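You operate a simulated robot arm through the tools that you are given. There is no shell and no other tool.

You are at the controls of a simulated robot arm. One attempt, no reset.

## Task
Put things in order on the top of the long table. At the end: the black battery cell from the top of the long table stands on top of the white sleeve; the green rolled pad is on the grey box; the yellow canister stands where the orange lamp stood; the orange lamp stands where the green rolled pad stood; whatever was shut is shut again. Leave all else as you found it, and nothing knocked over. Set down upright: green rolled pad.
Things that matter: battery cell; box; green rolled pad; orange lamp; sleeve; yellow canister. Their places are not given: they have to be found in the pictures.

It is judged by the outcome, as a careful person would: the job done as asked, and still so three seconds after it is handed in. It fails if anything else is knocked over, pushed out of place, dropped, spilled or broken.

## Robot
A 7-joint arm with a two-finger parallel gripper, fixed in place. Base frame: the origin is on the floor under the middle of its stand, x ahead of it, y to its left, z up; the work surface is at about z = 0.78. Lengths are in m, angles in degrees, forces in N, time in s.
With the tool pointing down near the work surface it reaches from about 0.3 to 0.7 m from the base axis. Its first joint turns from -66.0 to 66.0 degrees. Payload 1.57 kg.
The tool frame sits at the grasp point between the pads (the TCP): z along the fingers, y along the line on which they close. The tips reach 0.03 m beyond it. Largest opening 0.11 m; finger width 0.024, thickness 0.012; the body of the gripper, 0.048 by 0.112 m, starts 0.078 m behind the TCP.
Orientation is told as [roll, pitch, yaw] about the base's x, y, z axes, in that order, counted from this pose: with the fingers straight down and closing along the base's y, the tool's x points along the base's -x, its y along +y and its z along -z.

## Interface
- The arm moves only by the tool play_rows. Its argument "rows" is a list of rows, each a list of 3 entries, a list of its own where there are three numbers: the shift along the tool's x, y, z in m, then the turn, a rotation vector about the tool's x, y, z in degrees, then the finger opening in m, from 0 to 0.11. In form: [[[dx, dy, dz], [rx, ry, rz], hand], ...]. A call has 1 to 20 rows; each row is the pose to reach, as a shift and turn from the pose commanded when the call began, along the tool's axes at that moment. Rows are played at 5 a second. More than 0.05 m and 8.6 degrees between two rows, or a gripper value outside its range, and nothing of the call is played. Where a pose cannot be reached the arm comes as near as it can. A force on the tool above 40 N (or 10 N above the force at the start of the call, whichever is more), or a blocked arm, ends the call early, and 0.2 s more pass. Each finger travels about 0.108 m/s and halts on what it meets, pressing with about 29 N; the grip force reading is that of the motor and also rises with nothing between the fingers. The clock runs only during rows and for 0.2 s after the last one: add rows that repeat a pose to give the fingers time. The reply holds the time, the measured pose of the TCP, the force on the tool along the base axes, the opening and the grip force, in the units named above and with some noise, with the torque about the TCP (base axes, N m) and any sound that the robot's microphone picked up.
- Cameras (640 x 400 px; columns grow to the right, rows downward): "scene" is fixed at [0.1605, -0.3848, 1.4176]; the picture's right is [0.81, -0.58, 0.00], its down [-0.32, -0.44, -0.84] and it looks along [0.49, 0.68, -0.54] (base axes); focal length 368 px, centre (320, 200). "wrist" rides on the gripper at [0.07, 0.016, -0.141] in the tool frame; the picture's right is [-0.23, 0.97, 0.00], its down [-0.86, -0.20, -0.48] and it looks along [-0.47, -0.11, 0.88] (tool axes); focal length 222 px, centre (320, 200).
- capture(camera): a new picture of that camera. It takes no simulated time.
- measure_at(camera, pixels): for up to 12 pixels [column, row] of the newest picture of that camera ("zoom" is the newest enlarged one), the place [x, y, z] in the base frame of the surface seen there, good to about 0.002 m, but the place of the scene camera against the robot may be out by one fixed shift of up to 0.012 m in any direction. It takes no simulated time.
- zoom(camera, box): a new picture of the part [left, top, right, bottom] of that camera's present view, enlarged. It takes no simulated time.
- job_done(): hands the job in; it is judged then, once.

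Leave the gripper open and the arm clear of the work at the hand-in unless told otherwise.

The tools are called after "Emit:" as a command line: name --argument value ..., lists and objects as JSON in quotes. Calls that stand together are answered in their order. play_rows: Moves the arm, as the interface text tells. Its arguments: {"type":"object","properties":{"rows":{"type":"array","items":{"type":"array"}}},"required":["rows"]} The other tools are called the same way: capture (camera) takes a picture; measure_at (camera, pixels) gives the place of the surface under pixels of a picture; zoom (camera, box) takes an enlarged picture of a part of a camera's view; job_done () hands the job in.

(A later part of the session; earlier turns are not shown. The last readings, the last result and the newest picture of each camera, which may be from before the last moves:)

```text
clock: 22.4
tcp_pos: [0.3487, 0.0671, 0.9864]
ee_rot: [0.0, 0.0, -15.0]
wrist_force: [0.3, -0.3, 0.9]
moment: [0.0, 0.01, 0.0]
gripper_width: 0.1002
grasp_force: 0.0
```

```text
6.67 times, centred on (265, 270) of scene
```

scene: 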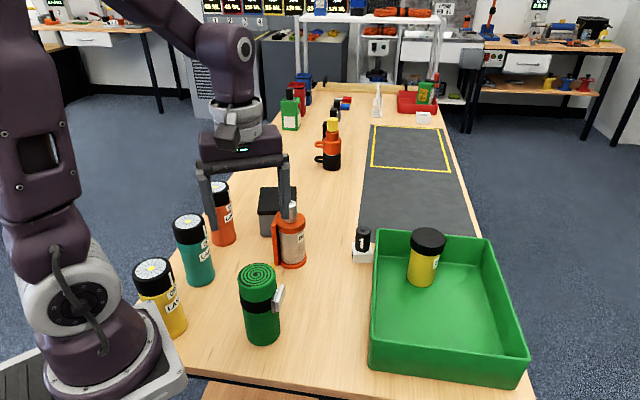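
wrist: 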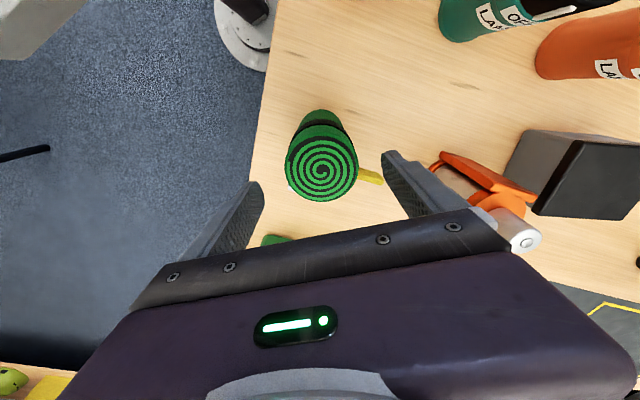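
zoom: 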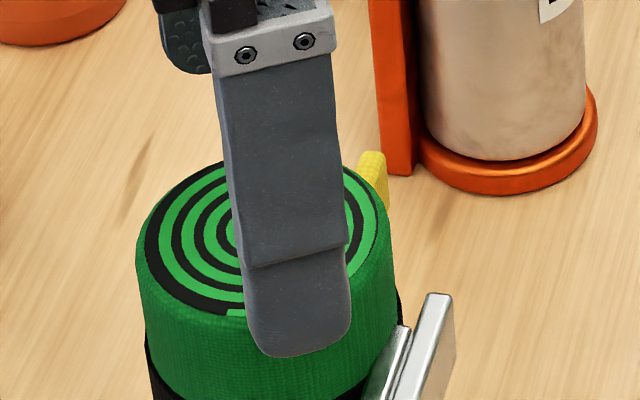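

The pad's true centre is (0.3497,0.0686). The tab sits 2 cm or more to the side of the finger path and the buckle is clear too. I go down to TCP z ≈ 0.873, with the hand still open.

Emit:
play_rows --rows '[[[-0.0006, 0.0017, 0.02], [0, 0, 0], 0.1], [[-0.0006, 0.0017, 0.04], [0, 0, 0], 0.1], [[-0.0006, 0.0017, 0.06], [0, 0, 0], 0.1], [[-0.0006, 0.0017, 0.08], [0, 0, 0], 0.1], [[-0.0006, 0.0017, 0.1], [0, 0, 0], 0.1], [[-0.0006, 0.0017, 0.113], [0, 0, 0], 0.1], [[-0.0006, 0.0017, 0.113], [0, 0, 0], 0.1]]'

Emit:
capture --camera "wrist"

Emit:
zoom --camera "scene" --box '[215, 220, 315, 350]'

```text
clock: 24.0
tcp_pos: [0.3481, 0.069, 0.874]
ee_rot: [-0.2, 0.0, -15.0]
wrist_force: [-0.7, 1.2, 0.5]
moment: [-0.01, -0.01, 0.06]
gripper_width: 0.1
grasp_force: 0.1
```

```text
taken
```

wrist: 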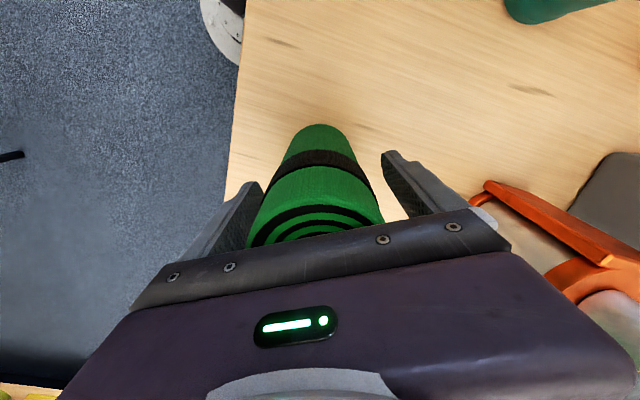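

```text
3.08 times, centred on (265, 285) of scene
```

zoom: 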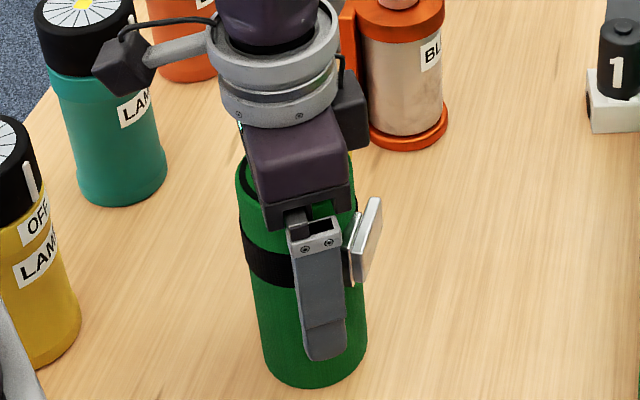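

Both fingers are alongside the pad, with clear gaps to the buckle. I close the hand gradually.

Emit:
play_rows --rows '[[[0, 0, 0], [0, 0, 0], 0.09], [[0, 0, 0], [0, 0, 0], 0.08], [[0, 0, 0], [0, 0, 0], 0.072], [[0, 0, 0], [0, 0, 0], 0.066], [[0, 0, 0], [0, 0, 0], 0.06], [[0, 0, 0], [0, 0, 0], 0.054], [[0, 0, 0], [0, 0, 0], 0.05], [[0, 0, 0], [0, 0, 0], 0.05]]'

Emit:
zoom --camera "scene" --box '[215, 220, 315, 350]'

```text
clock: 25.8
tcp_pos: [0.3495, 0.069, 0.8725]
ee_rot: [0.1, 0.0, -14.9]
wrist_force: [-0.8, -1.2, 1.7]
moment: [-0.07, 0.03, -0.02]
gripper_width: 0.0669
grasp_force: 28.8
```

```text
3.08 times, centred on (265, 285) of scene
```

zoom: 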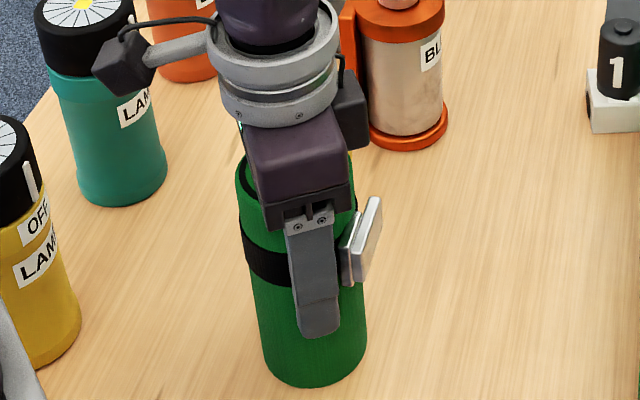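

Held at 0.067 (the strap's width) with full force. I lift it 0.03 first and check that it hangs straight.

Emit:
play_rows --rows '[[[0, 0, -0.01], [0, 0, 0], 0.05], [[0, 0, -0.02], [0, 0, 0], 0.05], [[0, 0, -0.03], [0, 0, 0], 0.05], [[0, 0, -0.03], [0, 0, 0], 0.05]]'

Emit:
zoom --camera "scene" --box '[215, 200, 325, 350]'

Emit:
capture --camera "wrist"

```text
clock: 26.8
tcp_pos: [0.3496, 0.0675, 0.9029]
ee_rot: [0.1, -0.1, -14.9]
wrist_force: [-0.2, 0.0, -1.7]
moment: [0.03, 0.0, -0.02]
gripper_width: 0.067
grasp_force: 28.7
```

```text
2.67 times, centred on (270, 275) of scene
```

zoom: 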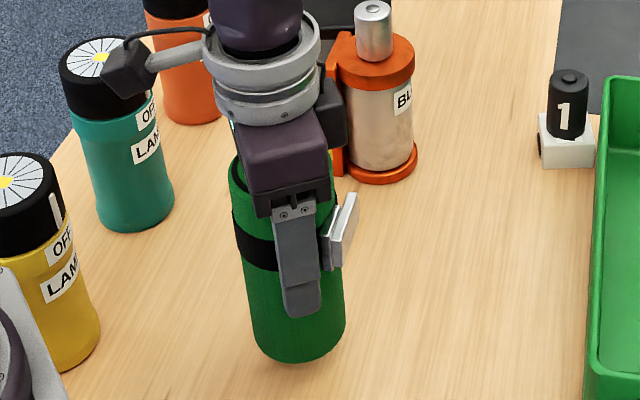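

```text
taken
```

wrist: 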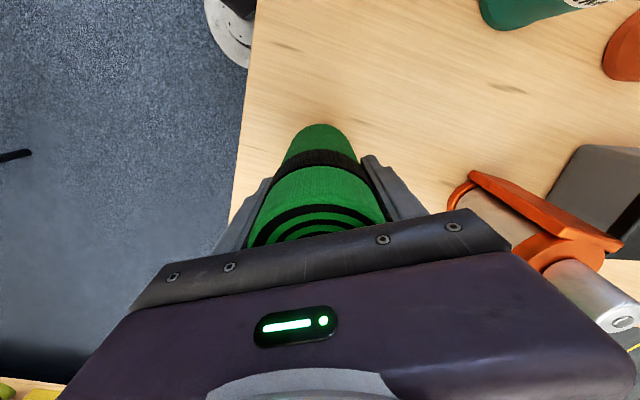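

The pad hangs upright. I lift to z ≈ 1.08 (pad base ≈ 0.985, above everything) and move towards the box.

Emit:
play_rows --rows '[[[0, 0, -0.036], [0, 0, 0], 0.05], [[0, 0, -0.072], [0, 0, 0], 0.05], [[0, 0, -0.108], [0, 0, 0], 0.05], [[0, 0, -0.144], [0, 0, 0], 0.05], [[0, 0, -0.177], [0, 0, 0], 0.05], [[-0.0034, 0.031, -0.177], [0, 0, 0], 0.05], [[-0.0068, 0.062, -0.177], [0, 0, 0], 0.05], [[-0.0102, 0.093, -0.177], [0, 0, 0], 0.05], [[-0.0136, 0.124, -0.177], [0, 0, 0], 0.05], [[-0.0169, 0.155, -0.177], [0, 0, 0], 0.05], [[-0.0203, 0.186, -0.177], [0, 0, 0], 0.05], [[-0.0237, 0.217, -0.177], [0, 0, 0], 0.05], [[-0.0271, 0.248, -0.177], [0, 0, 0], 0.05], [[-0.0271, 0.248, -0.177], [0, 0, 0], 0.05], [[-0.0271, 0.248, -0.177], [0, 0, 0], 0.05]]'

Emit:
capture --camera "wrist"

Emit:
capture --camera "scene"

```text
clock: 30.0
tcp_pos: [0.4391, 0.3009, 1.0814]
ee_rot: [0.0, 0.0, -15.1]
wrist_force: [0.3, 0.2, -1.8]
moment: [-0.02, -0.02, -0.01]
gripper_width: 0.0671
grasp_force: 28.6
```

```text
taken
```

wrist: 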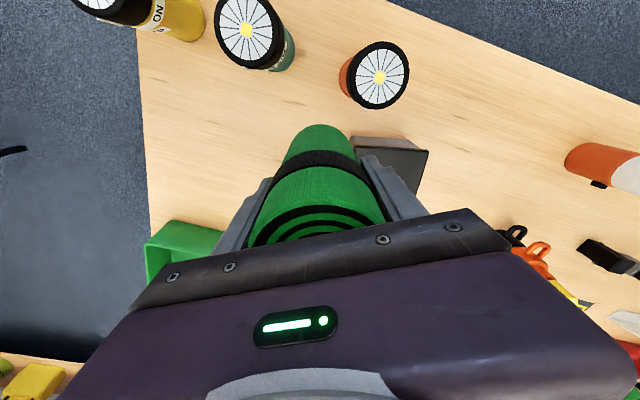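

```text
taken
```

scene: 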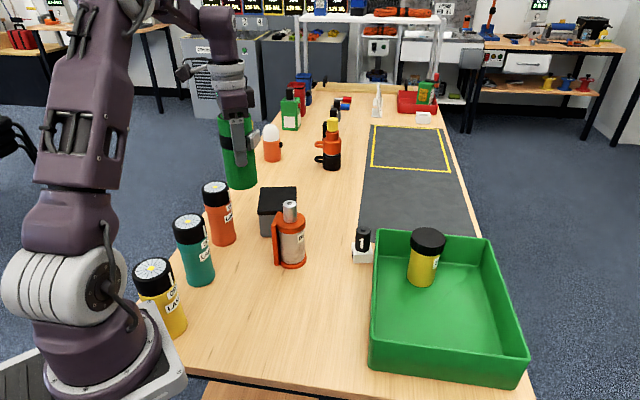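

I measure the box lid in both views: zoomed scene, and wrist corners (427,152), (355,147).

Emit:
zoom --camera "scene" --box '[245, 175, 315, 245]'

Emit:
measure_at --camera "wrist" --pixels '[[425, 153], [358, 149], [415, 190], [395, 155], [400, 170], [353, 140], [408, 138], [378, 77], [390, 150]]'

Emit:
zoom --camera "wrist" --box '[320, 30, 460, 200]'

```text
5.71 times, centred on (280, 210) of scene
```

zoom: 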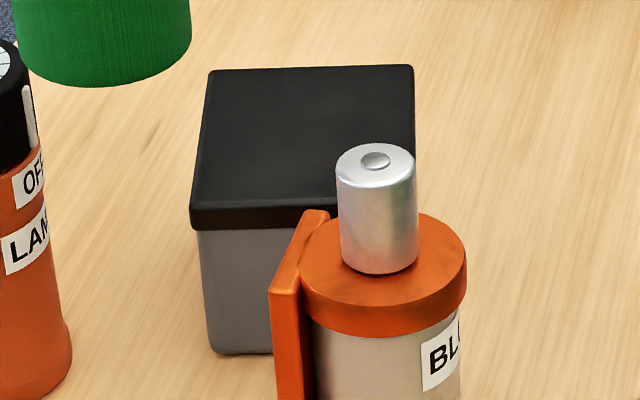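

```text
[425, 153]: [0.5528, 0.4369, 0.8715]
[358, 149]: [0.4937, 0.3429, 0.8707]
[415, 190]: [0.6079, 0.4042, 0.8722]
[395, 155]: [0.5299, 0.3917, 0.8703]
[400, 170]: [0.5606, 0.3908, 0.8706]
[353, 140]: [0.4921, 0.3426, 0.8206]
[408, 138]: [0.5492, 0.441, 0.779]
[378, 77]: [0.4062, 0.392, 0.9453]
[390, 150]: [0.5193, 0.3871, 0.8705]
```

```text
2.35 times, centred on (390, 115) of wrist
```

zoom: 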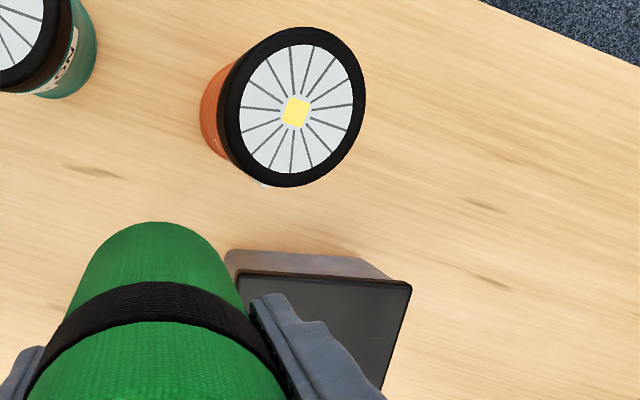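

Now the lid corners in the enlarged scene picture: (212,74), (411,69), (193,207).

Emit:
zoom --camera "scene" --box '[245, 175, 315, 245]'

Emit:
measure_at --camera "zoom" --pixels '[[213, 75], [410, 70], [194, 206], [300, 140], [412, 140], [376, 162], [330, 200], [270, 205]]'

```text
5.71 times, centred on (280, 210) of scene
```

zoom: 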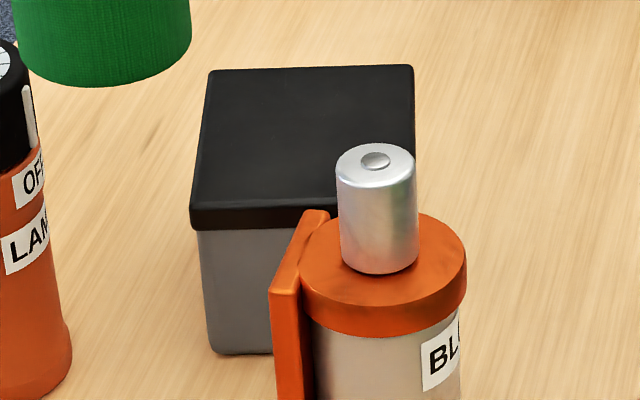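

```text
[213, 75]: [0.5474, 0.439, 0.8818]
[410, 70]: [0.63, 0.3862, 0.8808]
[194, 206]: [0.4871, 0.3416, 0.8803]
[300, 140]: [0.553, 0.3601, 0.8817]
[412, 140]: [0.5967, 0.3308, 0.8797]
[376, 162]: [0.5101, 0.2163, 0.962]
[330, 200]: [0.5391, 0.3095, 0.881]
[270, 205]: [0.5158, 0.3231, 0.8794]
```

The lid centre is at about (0.563,0.362), size 0.098 × 0.115, top 0.871. The pad's base is 0.0925 below the TCP, so it should land at TCP z ≈ 0.964. I move over the lid and down to z ≈ 1.00.

Emit:
play_rows --rows '[[[-0.0256, 0.0224, 0.01], [0, 0, 0], 0.05], [[-0.0511, 0.0448, 0.02], [0, 0, 0], 0.05], [[-0.0685, 0.0602, 0.04], [0, 0, 0], 0.05], [[-0.086, 0.0755, 0.06], [0, 0, 0], 0.05], [[-0.1034, 0.0909, 0.08], [0, 0, 0], 0.05], [[-0.1034, 0.0909, 0.08], [0, 0, 0], 0.05], [[-0.1034, 0.0909, 0.08], [0, 0, 0], 0.05]]'

Emit:
capture --camera "wrist"

Emit:
zoom --camera "scene" --box '[225, 120, 345, 245]'

```text
clock: 31.6
tcp_pos: [0.5516, 0.3533, 0.9946]
ee_rot: [-2.2, 1.2, -14.7]
wrist_force: [-0.4, 0.5, -2.6]
moment: [0.01, 0.0, 0.02]
gripper_width: 0.0667
grasp_force: 29.4
out of reach, approached as far as the arm can: row 5
```

```text
taken
```

wrist: 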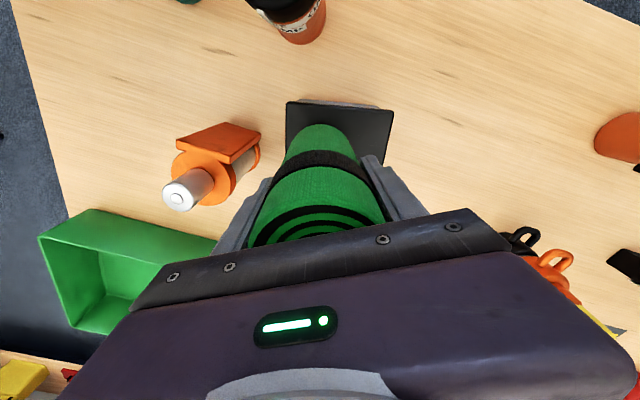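

```text
3.20 times, centred on (285, 182) of scene
```

zoom: 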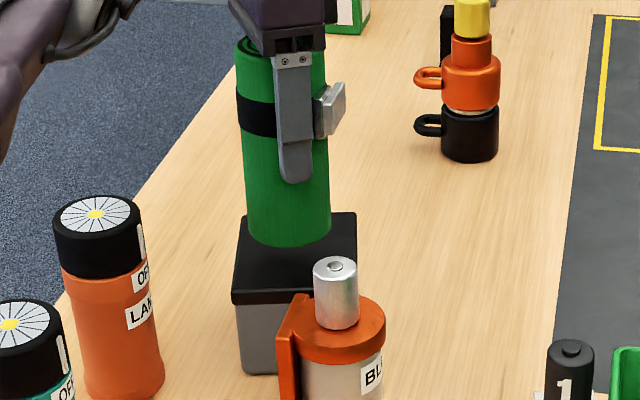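

The arm fell a bit short there (r 0.655, with a 2° tilt), so that far point is out of reach at this height. A spot about 1.3 cm nearer still leaves the pad wholly on the lid. I aim for (0.553,0.354) at z ≈ 0.985 and check that the tilt vanishes.

Emit:
play_rows --rows '[[[0.0071, -0.0102, 0.008], [0, 0, 0], 0.05], [[0.0071, -0.0102, 0.0164], [0, 0, 0], 0.05], [[0.0071, -0.0102, 0.0164], [0, 0, 0], 0.05], [[0.0071, -0.0102, 0.0164], [0, 0, 0], 0.05]]'

Emit:
zoom --camera "scene" --box '[225, 120, 345, 245]'

```text
clock: 32.6
tcp_pos: [0.5545, 0.3524, 0.9842]
ee_rot: [0.0, 0.1, -15.0]
wrist_force: [0.6, -1.2, -2.0]
moment: [-0.03, 0.01, 0.0]
gripper_width: 0.0671
grasp_force: 29.5
```

```text
3.20 times, centred on (285, 182) of scene
```

zoom: 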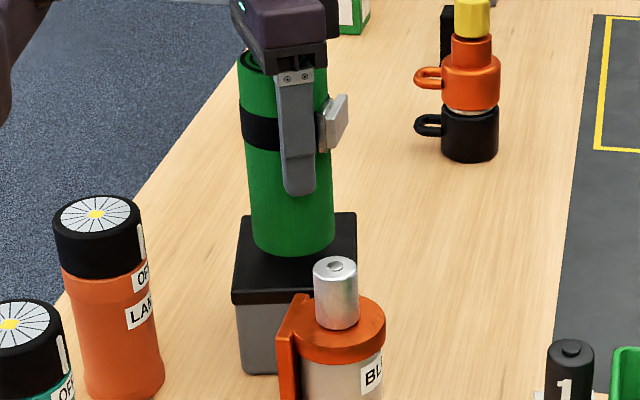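

Upright now and over the lid. I lower in small steps until the base touches (expected at z ≈ 0.964).

Emit:
play_rows --rows '[[[0, 0, 0.006], [0, 0, 0], 0.05], [[0, 0, 0.012], [0, 0, 0], 0.05], [[0, 0, 0.016], [0, 0, 0], 0.05], [[0, 0, 0.019], [0, 0, 0], 0.05], [[0, 0, 0.021], [0, 0, 0], 0.05], [[0, 0, 0.021], [0, 0, 0], 0.05]]'

Emit:
zoom --camera "scene" --box '[225, 120, 345, 245]'

```text
clock: 34.0
tcp_pos: [0.5536, 0.3546, 0.964]
ee_rot: [0.0, 0.0, -15.1]
wrist_force: [-0.7, -1.2, 4.4]
moment: [-0.08, 0.13, 0.05]
gripper_width: 0.0673
grasp_force: 28.9
```

```text
3.20 times, centred on (285, 182) of scene
```

zoom: 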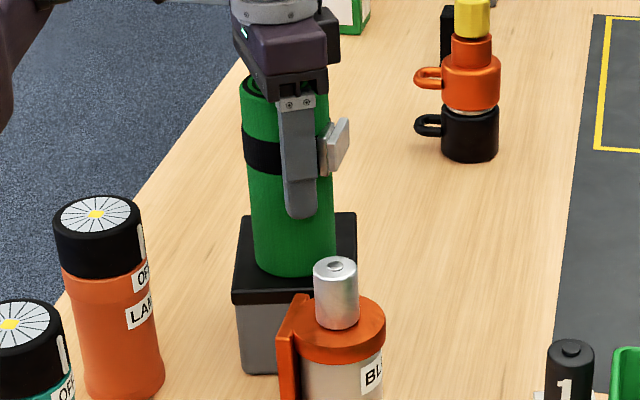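

The force went from -2 to +4.4 N, so the pad rests on the lid. I open the hand slowly.

Emit:
play_rows --rows '[[[0, 0, 0], [0, 0, 0], 0.06], [[0, 0, 0], [0, 0, 0], 0.066], [[0, 0, 0], [0, 0, 0], 0.069], [[0, 0, 0], [0, 0, 0], 0.073], [[0, 0, 0], [0, 0, 0], 0.078], [[0, 0, 0], [0, 0, 0], 0.085], [[0, 0, 0], [0, 0, 0], 0.092], [[0, 0, 0], [0, 0, 0], 0.1], [[0, 0, 0], [0, 0, 0], 0.1], [[0, 0, 0], [0, 0, 0], 0.1]]'

Emit:
zoom --camera "scene" --box '[225, 120, 345, 245]'

Emit:
capture --camera "wrist"

```text
clock: 36.2
tcp_pos: [0.5527, 0.3543, 0.9625]
ee_rot: [0.0, 0.0, -15.0]
wrist_force: [0.2, 1.0, 0.1]
moment: [0.0, -0.04, -0.01]
gripper_width: 0.1001
grasp_force: 0.0
```

```text
3.20 times, centred on (285, 182) of scene
```

zoom: 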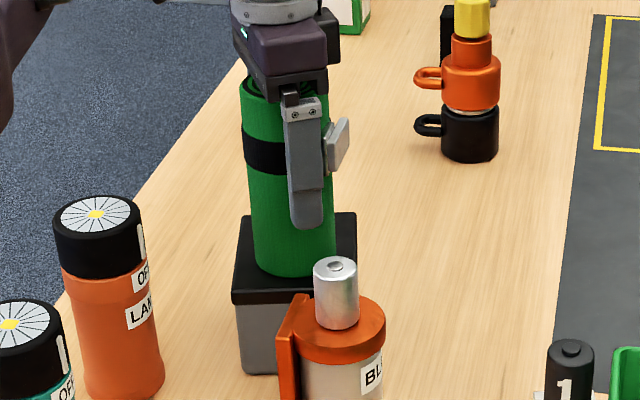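

```text
taken
```

wrist: 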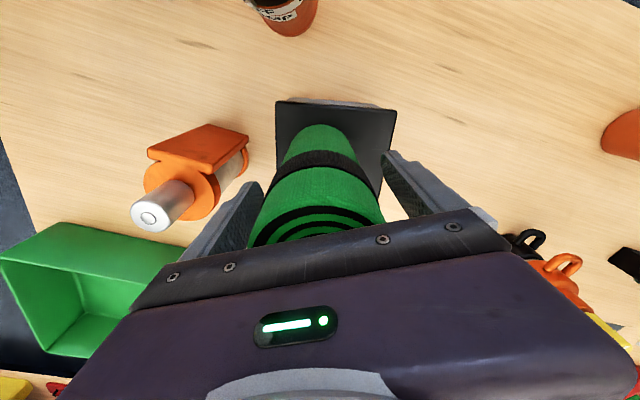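

The pad stands free. Straight up is near the reach limit, so I back out sideways along the tool's +x. That is away from the buckle and tab, and back towards the base. After 0.06 I rise.

Emit:
play_rows --rows '[[[0.01, 0, 0], [0, 0, 0], 0.1], [[0.02, 0, 0], [0, 0, 0], 0.1], [[0.035, 0, 0], [0, 0, 0], 0.1], [[0.05, 0, 0], [0, 0, 0], 0.1], [[0.06, 0, 0], [0, 0, 0], 0.1], [[0.06, 0, -0.03], [0, 0, 0], 0.1], [[0.06, 0, -0.06], [0, 0, 0], 0.1], [[0.06, 0, -0.09], [0, 0, 0], 0.1], [[0.07, 0, -0.12], [0, 0, 0], 0.1], [[0.07, 0, -0.12], [0, 0, 0], 0.1]]'

Emit:
capture --camera "scene"

Emit:
capture --camera "wrist"

```text
clock: 38.4
tcp_pos: [0.4852, 0.3716, 1.0816]
ee_rot: [0.0, -0.1, -15.0]
wrist_force: [-0.2, -0.4, 0.3]
moment: [0.02, -0.02, 0.0]
gripper_width: 0.1
grasp_force: 0.1
```

```text
taken
```

scene: 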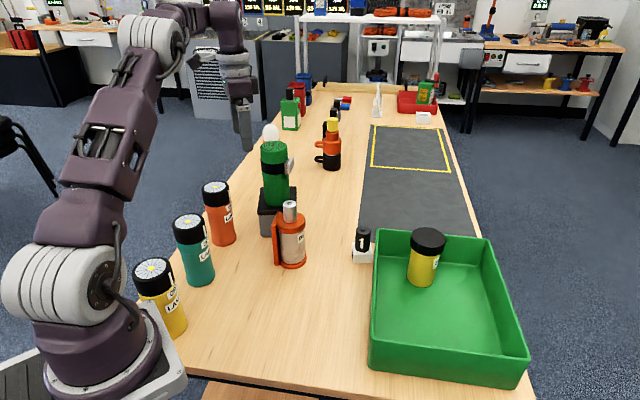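

```text
taken
```

wrist: 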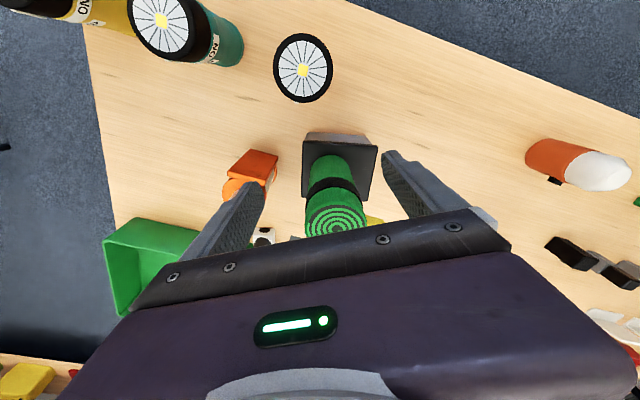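

The pad stands upright on the box. Now the orange lamp: I take close looks at it and measure its cap, indicator and body.

Emit:
zoom --camera "wrist" --box '[255, 20, 355, 120]'

Emit:
measure_at --camera "wrist" --pixels '[[304, 69], [276, 68], [331, 68], [303, 38], [303, 100], [282, 45], [325, 90], [325, 45], [282, 92]]'

Emit:
measure_at --camera "scene" --pixels '[[213, 195], [213, 203], [214, 207], [214, 211], [218, 225], [220, 238], [226, 206], [230, 216], [226, 195], [207, 200], [233, 240], [213, 243]]'

Emit:
zoom --camera "scene" --box '[195, 175, 245, 255]'

```text
4.00 times, centred on (305, 70) of wrist
```

zoom: 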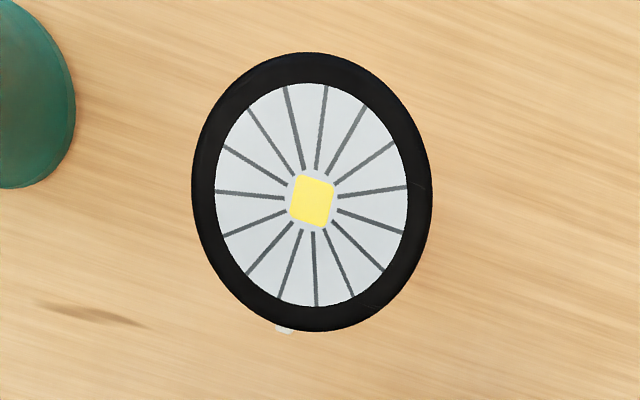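

```text
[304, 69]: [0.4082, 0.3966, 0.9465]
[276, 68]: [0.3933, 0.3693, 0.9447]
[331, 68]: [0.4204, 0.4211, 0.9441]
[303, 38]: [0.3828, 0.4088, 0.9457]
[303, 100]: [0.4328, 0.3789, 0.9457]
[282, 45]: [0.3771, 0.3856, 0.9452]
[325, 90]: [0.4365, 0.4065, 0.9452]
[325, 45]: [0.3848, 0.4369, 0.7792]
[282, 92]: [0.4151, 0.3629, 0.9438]
```

```text
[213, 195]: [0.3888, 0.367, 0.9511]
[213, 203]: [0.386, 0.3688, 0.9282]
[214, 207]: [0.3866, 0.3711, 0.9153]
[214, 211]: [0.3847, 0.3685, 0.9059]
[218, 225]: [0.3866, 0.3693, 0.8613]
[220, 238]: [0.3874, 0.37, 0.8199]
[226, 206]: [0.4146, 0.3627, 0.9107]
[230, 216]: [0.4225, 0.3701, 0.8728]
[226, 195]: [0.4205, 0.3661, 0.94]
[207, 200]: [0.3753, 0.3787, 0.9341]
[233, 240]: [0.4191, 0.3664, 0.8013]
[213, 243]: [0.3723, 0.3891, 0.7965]
```

```text
5.00 times, centred on (220, 215) of scene
```

zoom: 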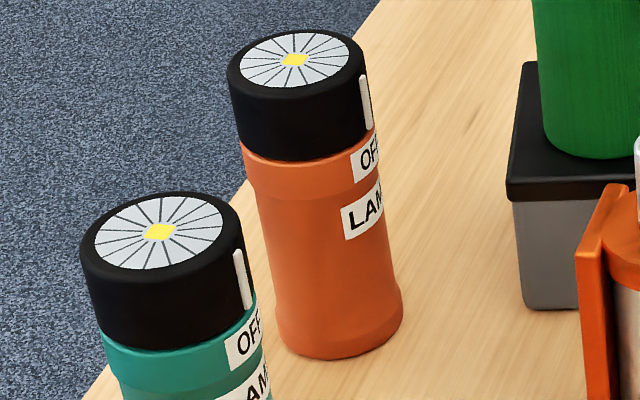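

The lamp's cap is 0.060 across, centred at (0.407,0.395), top 0.945. The cap's lower edge is at about 0.905. The white ridge on the cap points to about -40°, clear of the finger line at 75°/255°, so I keep yaw -15 and will not turn the hand while holding it. I move above the lamp to z ≈ 1.00.

Emit:
play_rows --rows '[[[0.027, 0.0008, 0], [0, 0, 0], 0.1], [[0.0543, 0.0016, 0], [0, 0, 0], 0.1], [[0.0814, 0.0024, 0], [0, 0, 0], 0.1], [[0.0814, 0.0024, 0.03], [0, 0, 0], 0.1], [[0.0814, 0.0024, 0.06], [0, 0, 0], 0.1], [[0.0814, 0.0024, 0.08], [0, 0, 0], 0.1], [[0.0814, 0.0024, 0.08], [0, 0, 0], 0.1], [[0.0814, 0.0024, 0.08], [0, 0, 0], 0.1]]'

Emit:
capture --camera "wrist"

Emit:
zoom --camera "wrist" --box '[220, 90, 420, 220]'

Emit:
zoom --camera "scene" --box '[160, 130, 280, 260]'

```text
clock: 40.2
tcp_pos: [0.409, 0.3936, 1.0009]
ee_rot: [0.0, 0.0, -15.0]
wrist_force: [0.0, -0.2, -0.1]
moment: [0.0, 0.01, -0.02]
gripper_width: 0.1
grasp_force: 0.0
```

```text
taken
```

wrist: 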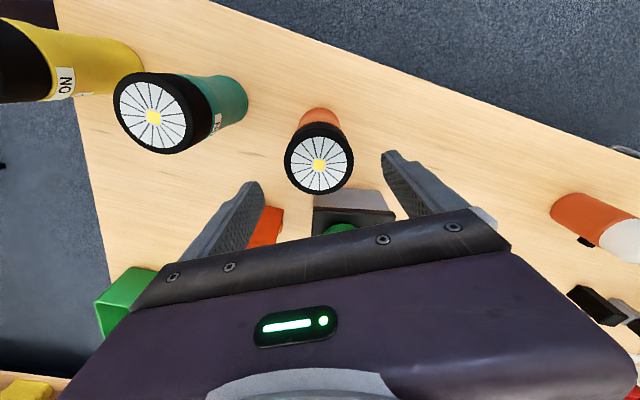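

```text
3.08 times, centred on (320, 155) of wrist
```

zoom: 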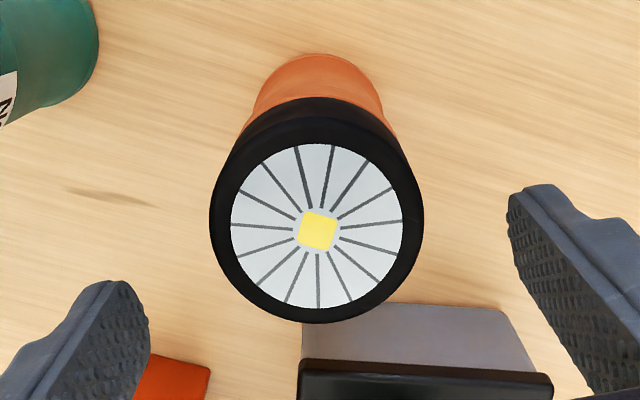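

```text
3.08 times, centred on (220, 195) of scene
```

zoom: 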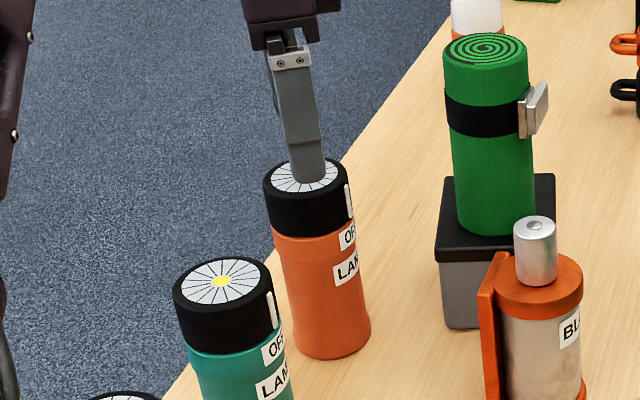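

The lamp is centred between the fingers. I verify its centre once more with edge points: dot (319,165), left (286,162), right (353,162), bottom (319,194).

Emit:
measure_at --camera "wrist" --pixels '[[319, 165], [286, 162], [352, 162], [320, 194], [318, 138], [300, 187], [340, 186], [296, 143], [343, 143]]'

```text
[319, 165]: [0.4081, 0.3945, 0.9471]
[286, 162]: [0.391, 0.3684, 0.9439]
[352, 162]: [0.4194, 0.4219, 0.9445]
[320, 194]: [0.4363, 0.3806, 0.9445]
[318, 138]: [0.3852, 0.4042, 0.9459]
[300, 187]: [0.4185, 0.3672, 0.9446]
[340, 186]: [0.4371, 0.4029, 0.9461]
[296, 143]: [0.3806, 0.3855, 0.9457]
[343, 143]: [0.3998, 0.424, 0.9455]
```

The lamp's centre is (0.4078,0.3949). I go down to TCP z ≈ 0.877, which leaves about 9 mm between palm and cap top.

Emit:
play_rows --rows '[[[0.0015, 0.0009, 0.02], [0, 0, 0], 0.1], [[0.0015, 0.0009, 0.045], [0, 0, 0], 0.1], [[0.0015, 0.0009, 0.07], [0, 0, 0], 0.1], [[0.0015, 0.0009, 0.095], [0, 0, 0], 0.1], [[0.0015, 0.0009, 0.115], [0, 0, 0], 0.1], [[0.0015, 0.0009, 0.124], [0, 0, 0], 0.1], [[0.0015, 0.0009, 0.124], [0, 0, 0], 0.1]]'

Emit:
capture --camera "wrist"

Emit:
zoom --camera "scene" --box '[160, 150, 280, 260]'

```text
clock: 41.8
tcp_pos: [0.4093, 0.3962, 0.8779]
ee_rot: [0.0, 0.1, -15.0]
wrist_force: [-0.6, -0.1, -0.2]
moment: [0.01, 0.0, 0.03]
gripper_width: 0.0999
grasp_force: 0.0
```

```text
taken
```

wrist: 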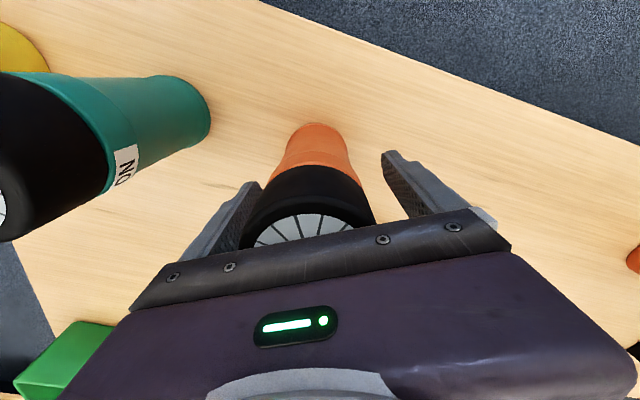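

```text
3.64 times, centred on (220, 205) of scene
```

zoom: 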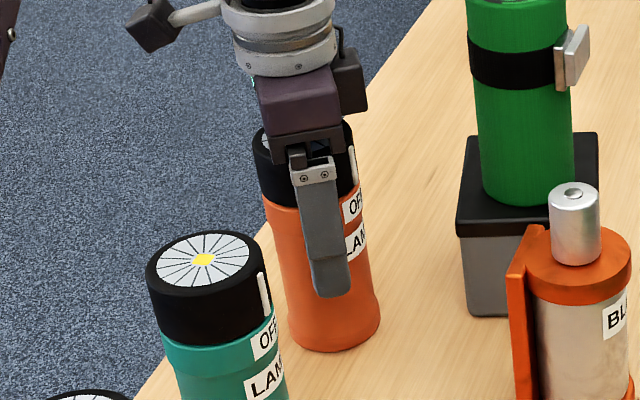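

Fingers are alongside the cap and body, clear of the ridge. I close gradually.

Emit:
play_rows --rows '[[[0, 0, 0], [0, 0, 0], 0.09], [[0, 0, 0], [0, 0, 0], 0.08], [[0, 0, 0], [0, 0, 0], 0.072], [[0, 0, 0], [0, 0, 0], 0.066], [[0, 0, 0], [0, 0, 0], 0.06], [[0, 0, 0], [0, 0, 0], 0.054], [[0, 0, 0], [0, 0, 0], 0.05], [[0, 0, 0], [0, 0, 0], 0.05]]'

Emit:
zoom --camera "scene" --box '[160, 150, 280, 260]'

Emit:
capture --camera "wrist"

```text
clock: 43.6
tcp_pos: [0.4091, 0.3958, 0.8774]
ee_rot: [0.0, -0.1, -15.0]
wrist_force: [-0.4, -0.8, -0.7]
moment: [-0.01, -0.02, -0.01]
gripper_width: 0.0649
grasp_force: 29.3
```

```text
3.64 times, centred on (220, 205) of scene
```

zoom: 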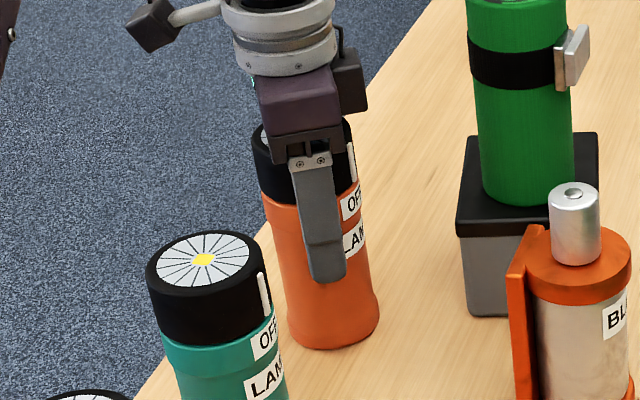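

```text
taken
```

wrist: 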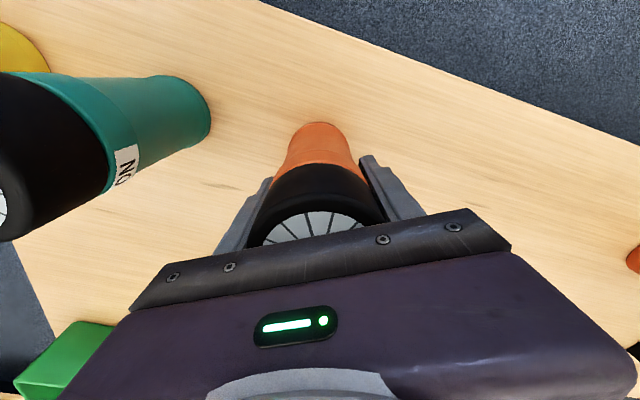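

Held at 0.065 with full force. I lift 0.03 and check that the lamp comes up straight and unturned.

Emit:
play_rows --rows '[[[0, 0, -0.01], [0, 0, 0], 0.05], [[0, 0, -0.02], [0, 0, 0], 0.05], [[0, 0, -0.03], [0, 0, 0], 0.05], [[0, 0, -0.03], [0, 0, 0], 0.05]]'

Emit:
zoom --camera "scene" --box '[160, 150, 280, 260]'

```text
clock: 44.6
tcp_pos: [0.408, 0.3954, 0.9081]
ee_rot: [0.1, -0.1, -15.0]
wrist_force: [0.1, 0.3, -3.5]
moment: [-0.01, -0.02, 0.02]
gripper_width: 0.0647
grasp_force: 28.6
```

```text
3.64 times, centred on (220, 205) of scene
```

zoom: 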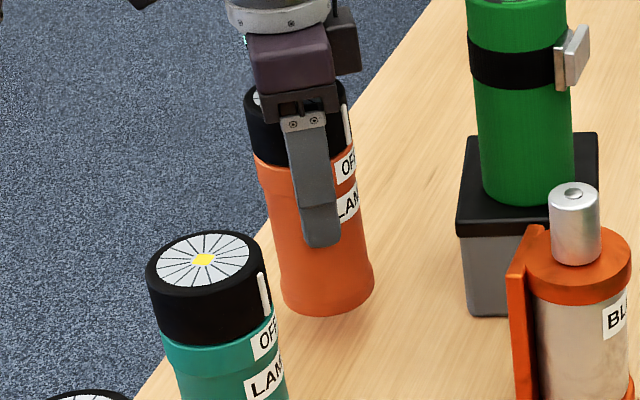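

It hangs straight, about 0.35 kg, with the ridge still at OFF. I lift to z ≈ 1.08 and carry it over to the pad's former place (0.3497,0.0686), with no turning.

Emit:
play_rows --rows '[[[0, 0, -0.035], [0, 0, 0], 0.05], [[0, 0, -0.07], [0, 0, 0], 0.05], [[0, 0, -0.105], [0, 0, 0], 0.05], [[0, 0, -0.14], [0, 0, 0], 0.05], [[0, 0, -0.172], [0, 0, 0], 0.05], [[-0.0029, -0.033, -0.172], [0, 0, 0], 0.05], [[-0.0059, -0.066, -0.172], [0, 0, 0], 0.05], [[-0.0088, -0.0989, -0.172], [0, 0, 0], 0.05], [[-0.0117, -0.1318, -0.172], [0, 0, 0], 0.05], [[-0.0147, -0.1648, -0.172], [0, 0, 0], 0.05], [[-0.0176, -0.1977, -0.172], [0, 0, 0], 0.05], [[-0.0205, -0.2307, -0.172], [0, 0, 0], 0.05], [[-0.0234, -0.2636, -0.172], [0, 0, 0], 0.05], [[-0.0264, -0.2966, -0.172], [0, 0, 0], 0.05], [[-0.0293, -0.3295, -0.172], [0, 0, 0], 0.05], [[-0.0293, -0.3295, -0.172], [0, 0, 0], 0.05], [[-0.0293, -0.3295, -0.172], [0, 0, 0], 0.05]]'

Emit:
capture --camera "wrist"

Emit:
capture --camera "scene"

```text
clock: 48.2
tcp_pos: [0.3507, 0.0692, 1.0808]
ee_rot: [-0.1, 0.0, -14.9]
wrist_force: [-0.7, 0.9, -3.2]
moment: [0.01, -0.02, 0.01]
gripper_width: 0.0645
grasp_force: 29.0
```

```text
taken
```

wrist: 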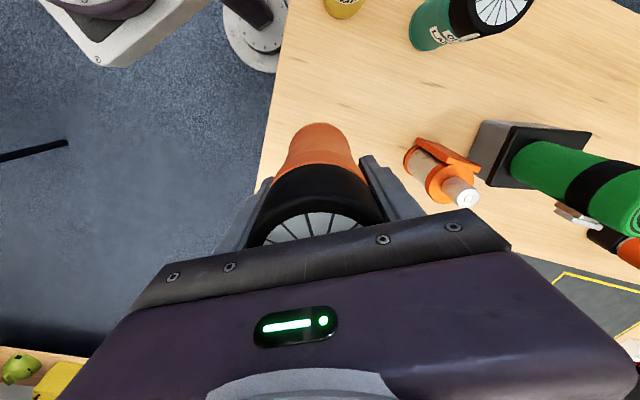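

```text
taken
```

scene: 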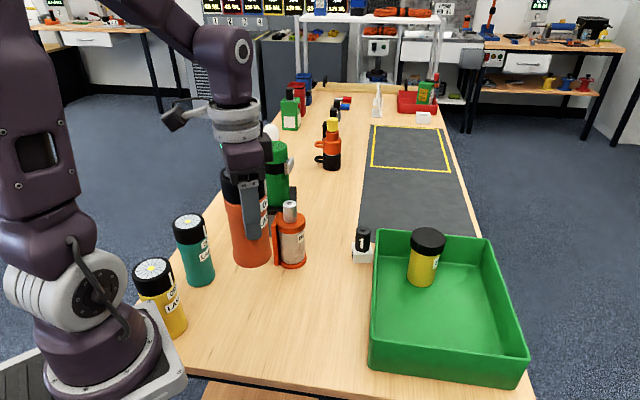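

Right over the place (TCP 0.3507,0.0692). I lower to z ≈ 0.90, then slowly to contact near 0.878.

Emit:
play_rows --rows '[[[0, 0, 0.035], [0, 0, 0], 0.05], [[0, 0, 0.07], [0, 0, 0], 0.05], [[0, 0, 0.105], [0, 0, 0], 0.05], [[0, 0, 0.14], [0, 0, 0], 0.05], [[0, 0, 0.17], [0, 0, 0], 0.05], [[0, 0, 0.185], [0, 0, 0], 0.05], [[0, 0, 0.193], [0, 0, 0], 0.05], [[0, 0, 0.198], [0, 0, 0], 0.05], [[0, 0, 0.201], [0, 0, 0], 0.05], [[0, 0, 0.203], [0, 0, 0], 0.05], [[0, 0, 0.203], [0, 0, 0], 0.05]]'

Emit:
zoom --camera "scene" --box '[200, 230, 320, 360]'

```text
clock: 50.6
tcp_pos: [0.3516, 0.0711, 0.8788]
ee_rot: [0.1, -0.1, -15.0]
wrist_force: [-1.4, 0.3, -3.2]
moment: [0.0, 0.0, 0.01]
gripper_width: 0.0644
grasp_force: 28.5
```

```text
3.08 times, centred on (260, 295) of scene
```

zoom: 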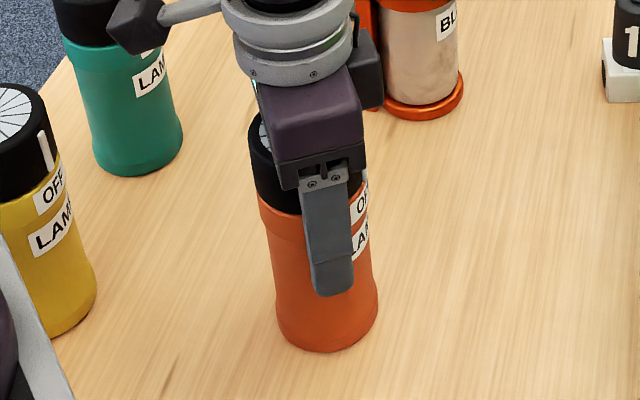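

Not yet touching (force still -3.2 N). I lower 2–3 mm more in small steps.

Emit:
play_rows --rows '[[[0, 0, 0.0007], [0, 0, 0], 0.05], [[0, 0, 0.0014], [0, 0, 0], 0.05], [[0, 0, 0.002], [0, 0, 0], 0.05], [[0, 0, 0.002], [0, 0, 0], 0.05]]'

```text
clock: 51.6
tcp_pos: [0.3499, 0.0709, 0.8771]
ee_rot: [0.1, -0.1, -15.0]
wrist_force: [0.9, 0.9, 36.8]
moment: [-0.04, -0.04, 0.21]
gripper_width: 0.0647
grasp_force: 29.5
```

Firm contact now (37 N). I ease up 1.2 mm to take the load off, then open slowly.

Emit:
play_rows --rows '[[[0, 0, -0.0006], [0, 0, 0], 0.05], [[0, 0, -0.0012], [0, 0, 0], 0.05], [[0, 0, -0.0012], [0, 0, 0], 0.06], [[0, 0, -0.0012], [0, 0, 0], 0.064], [[0, 0, -0.0012], [0, 0, 0], 0.067], [[0, 0, -0.0012], [0, 0, 0], 0.071], [[0, 0, -0.0012], [0, 0, 0], 0.078], [[0, 0, -0.0012], [0, 0, 0], 0.086], [[0, 0, -0.0012], [0, 0, 0], 0.094], [[0, 0, -0.0012], [0, 0, 0], 0.1], [[0, 0, -0.0012], [0, 0, 0], 0.1]]'

Emit:
zoom --camera "scene" --box '[200, 230, 320, 360]'

Emit:
capture --camera "wrist"

```text
clock: 54.0
tcp_pos: [0.3492, 0.0709, 0.8769]
ee_rot: [0.0, 0.0, -15.0]
wrist_force: [0.4, -0.3, -1.0]
moment: [-0.02, -0.01, -0.01]
gripper_width: 0.1001
grasp_force: 0.0
```

```text
3.08 times, centred on (260, 295) of scene
```

zoom: 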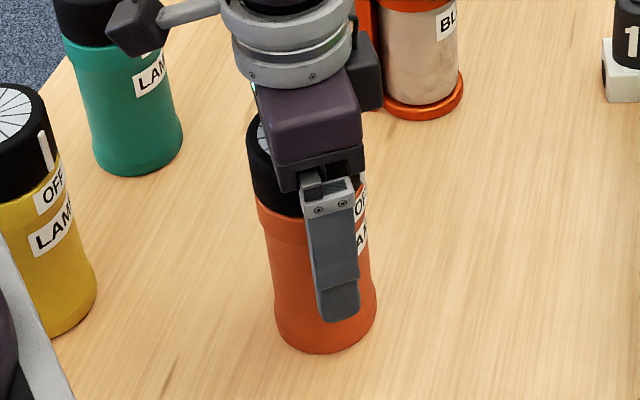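

```text
taken
```

wrist: 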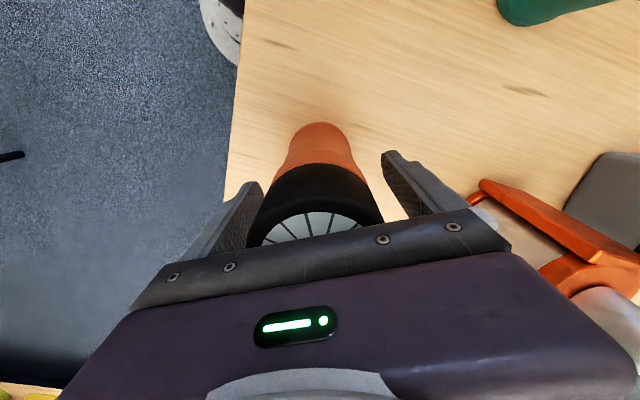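

The lamp stands free and upright. I rise straight up to about z 1.08.

Emit:
play_rows --rows '[[[0, 0, -0.015], [0, 0, 0], 0.1], [[0, 0, -0.04], [0, 0, 0], 0.1], [[0, 0, -0.075], [0, 0, 0], 0.1], [[0, 0, -0.11], [0, 0, 0], 0.1], [[0, 0, -0.15], [0, 0, 0], 0.1], [[0, 0, -0.19], [0, 0, 0], 0.1], [[0, 0, -0.205], [0, 0, 0], 0.1], [[0, 0, -0.205], [0, 0, 0], 0.1]]'

Emit:
capture --camera "wrist"

Emit:
capture --camera "scene"

Emit:
zoom --camera "wrist" --box '[270, 90, 370, 190]'

Emit:
zoom --camera "scene" --box '[210, 240, 310, 360]'

```text
clock: 55.8
tcp_pos: [0.3492, 0.0712, 1.0823]
ee_rot: [0.0, 0.0, -14.9]
wrist_force: [0.1, -0.7, -0.1]
moment: [-0.02, -0.04, 0.0]
gripper_width: 0.1002
grasp_force: 0.0
```

```text
taken
```

wrist: 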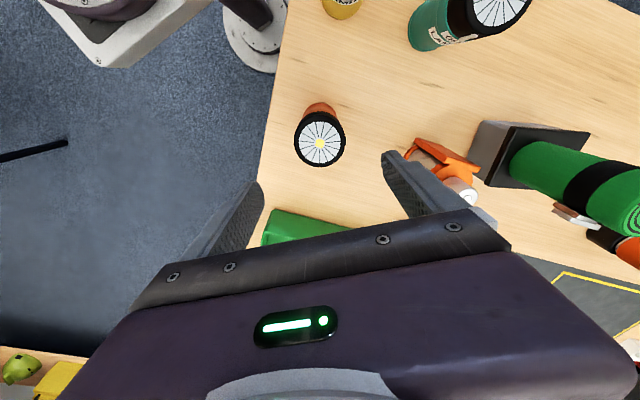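

```text
taken
```

scene: 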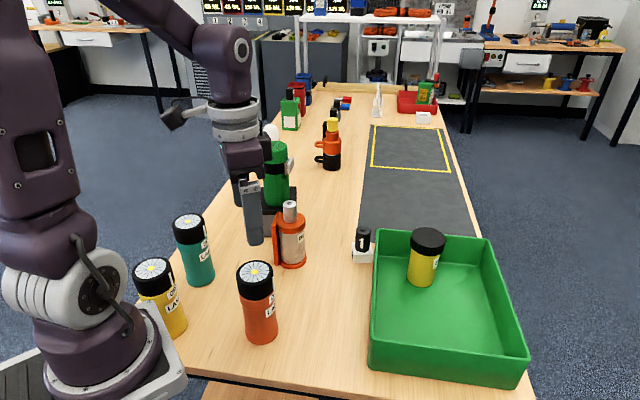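

```text
4.00 times, centred on (320, 140) of wrist
```

zoom: 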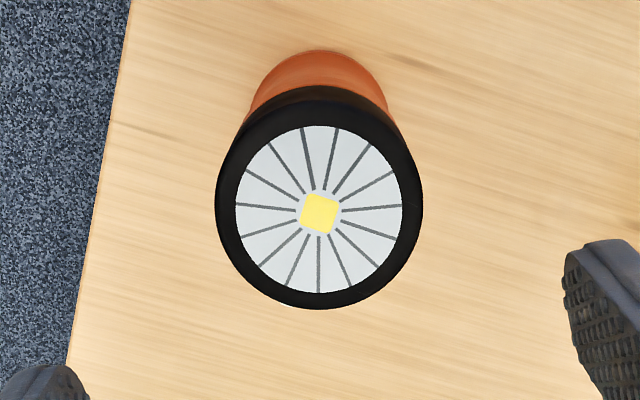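

```text
3.33 times, centred on (260, 300) of scene
```

zoom: 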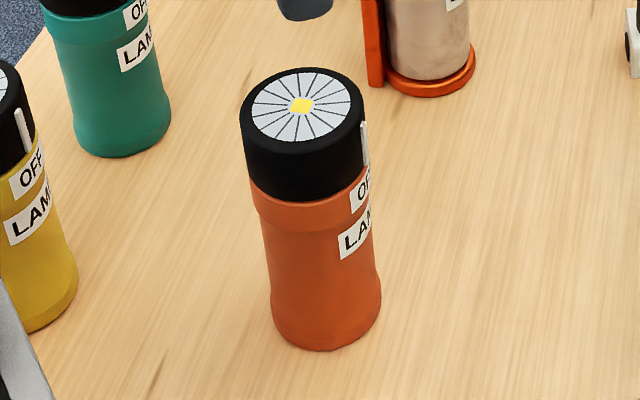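

The lamp stands in the pad's place, ridge still at OFF. I check its centre with the wrist camera at (320,143) and edges, and also look at the canister.

Emit:
measure_at --camera "wrist" --pixels '[[320, 143], [295, 141], [344, 141], [320, 166], [310, 164], [330, 164]]'

Emit:
zoom --camera "scene" --box '[390, 215, 460, 300]'

Emit:
measure_at --camera "scene" --pixels '[[428, 240], [411, 238], [444, 242], [428, 228], [427, 252], [426, 255], [424, 262], [422, 282], [408, 270], [437, 272], [435, 250]]'

```text
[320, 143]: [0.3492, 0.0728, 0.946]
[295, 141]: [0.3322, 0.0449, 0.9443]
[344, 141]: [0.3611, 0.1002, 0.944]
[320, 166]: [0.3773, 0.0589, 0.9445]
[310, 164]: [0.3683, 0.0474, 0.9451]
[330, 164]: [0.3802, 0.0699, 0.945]
```

```text
4.71 times, centred on (425, 258) of scene
```

zoom: 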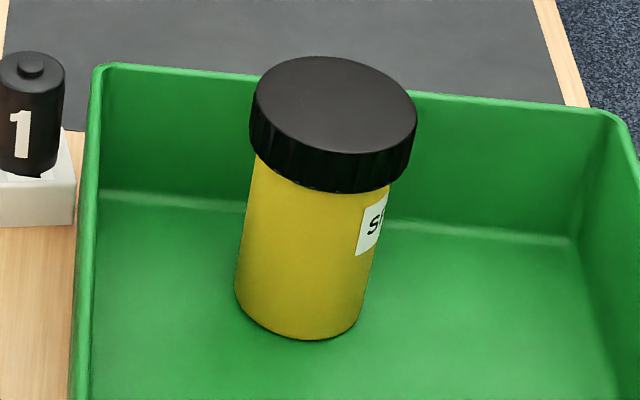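

```text
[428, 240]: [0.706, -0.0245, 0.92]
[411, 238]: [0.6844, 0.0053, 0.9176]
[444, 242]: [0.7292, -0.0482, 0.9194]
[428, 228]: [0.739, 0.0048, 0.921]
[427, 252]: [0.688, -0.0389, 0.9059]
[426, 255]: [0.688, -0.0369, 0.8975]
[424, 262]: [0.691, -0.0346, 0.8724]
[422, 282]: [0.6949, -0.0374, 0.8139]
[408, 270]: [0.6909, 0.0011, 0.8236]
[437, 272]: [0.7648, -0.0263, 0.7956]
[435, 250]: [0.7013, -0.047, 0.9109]
```

The lamp's centre is (0.349,0.072), within 4 mm of the pad's former place. 

Last is the yellow canister in the tray, with its ribbed screw lid (428,240). It is near the far wall of the tray and at r ≈ 0.72. The fingers should close parallel to the far wall (yaw 44°), and I will probably tilt the hand a little outward to reach. First I go to a viewpoint behind it at (0.60,-0.10,1.05) with yaw 44.

Emit:
play_rows --rows '[[[-0.0319, -0.0111, 0.0033], [0, 0, -6.56], 0.1], [[-0.0637, -0.0223, 0.0067], [0, 0, -13.11], 0.1], [[-0.0956, -0.0334, 0.01], [0, 0, -19.67], 0.1], [[-0.1274, -0.0445, 0.0133], [0, 0, -26.22], 0.1], [[-0.1593, -0.0557, 0.0167], [0, 0, -32.78], 0.1], [[-0.1911, -0.0668, 0.02], [0, 0, -39.33], 0.1], [[-0.223, -0.0779, 0.0233], [0, 0, -45.89], 0.1], [[-0.2548, -0.0891, 0.0267], [0, 0, -52.44], 0.1], [[-0.2867, -0.1002, 0.03], [0, 0, -59], 0.1], [[-0.2867, -0.1002, 0.03], [0, 0, -59], 0.1], [[-0.2867, -0.1002, 0.03], [0, 0, -59], 0.1]]'

Emit:
capture --camera "wrist"

Emit:
capture --camera "scene"

```text
clock: 58.2
tcp_pos: [0.603, -0.1024, 1.0523]
ee_rot: [0.0, 0.0, 44.0]
wrist_force: [0.5, 0.0, 0.0]
moment: [-0.01, -0.02, 0.02]
gripper_width: 0.1001
grasp_force: 0.1
```

```text
taken
```

wrist: 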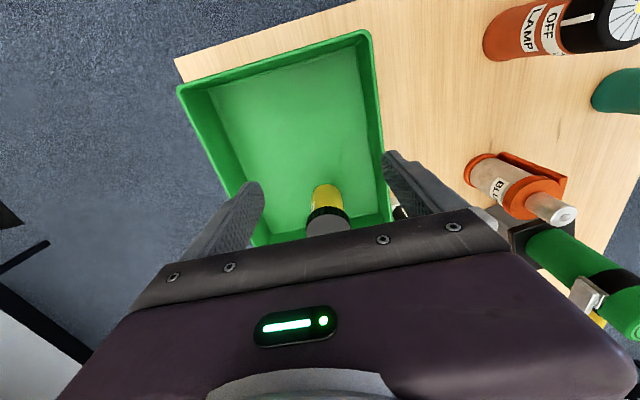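

```text
taken
```

scene: 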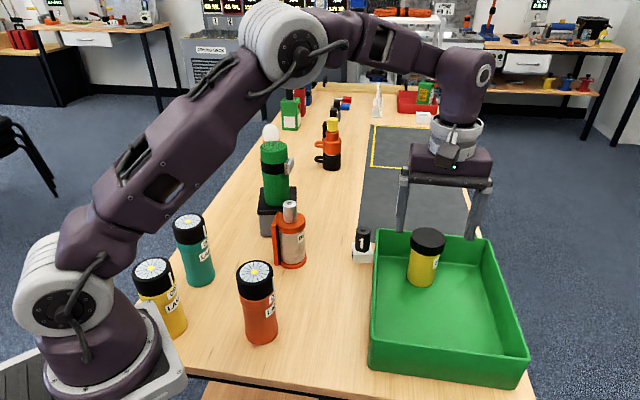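

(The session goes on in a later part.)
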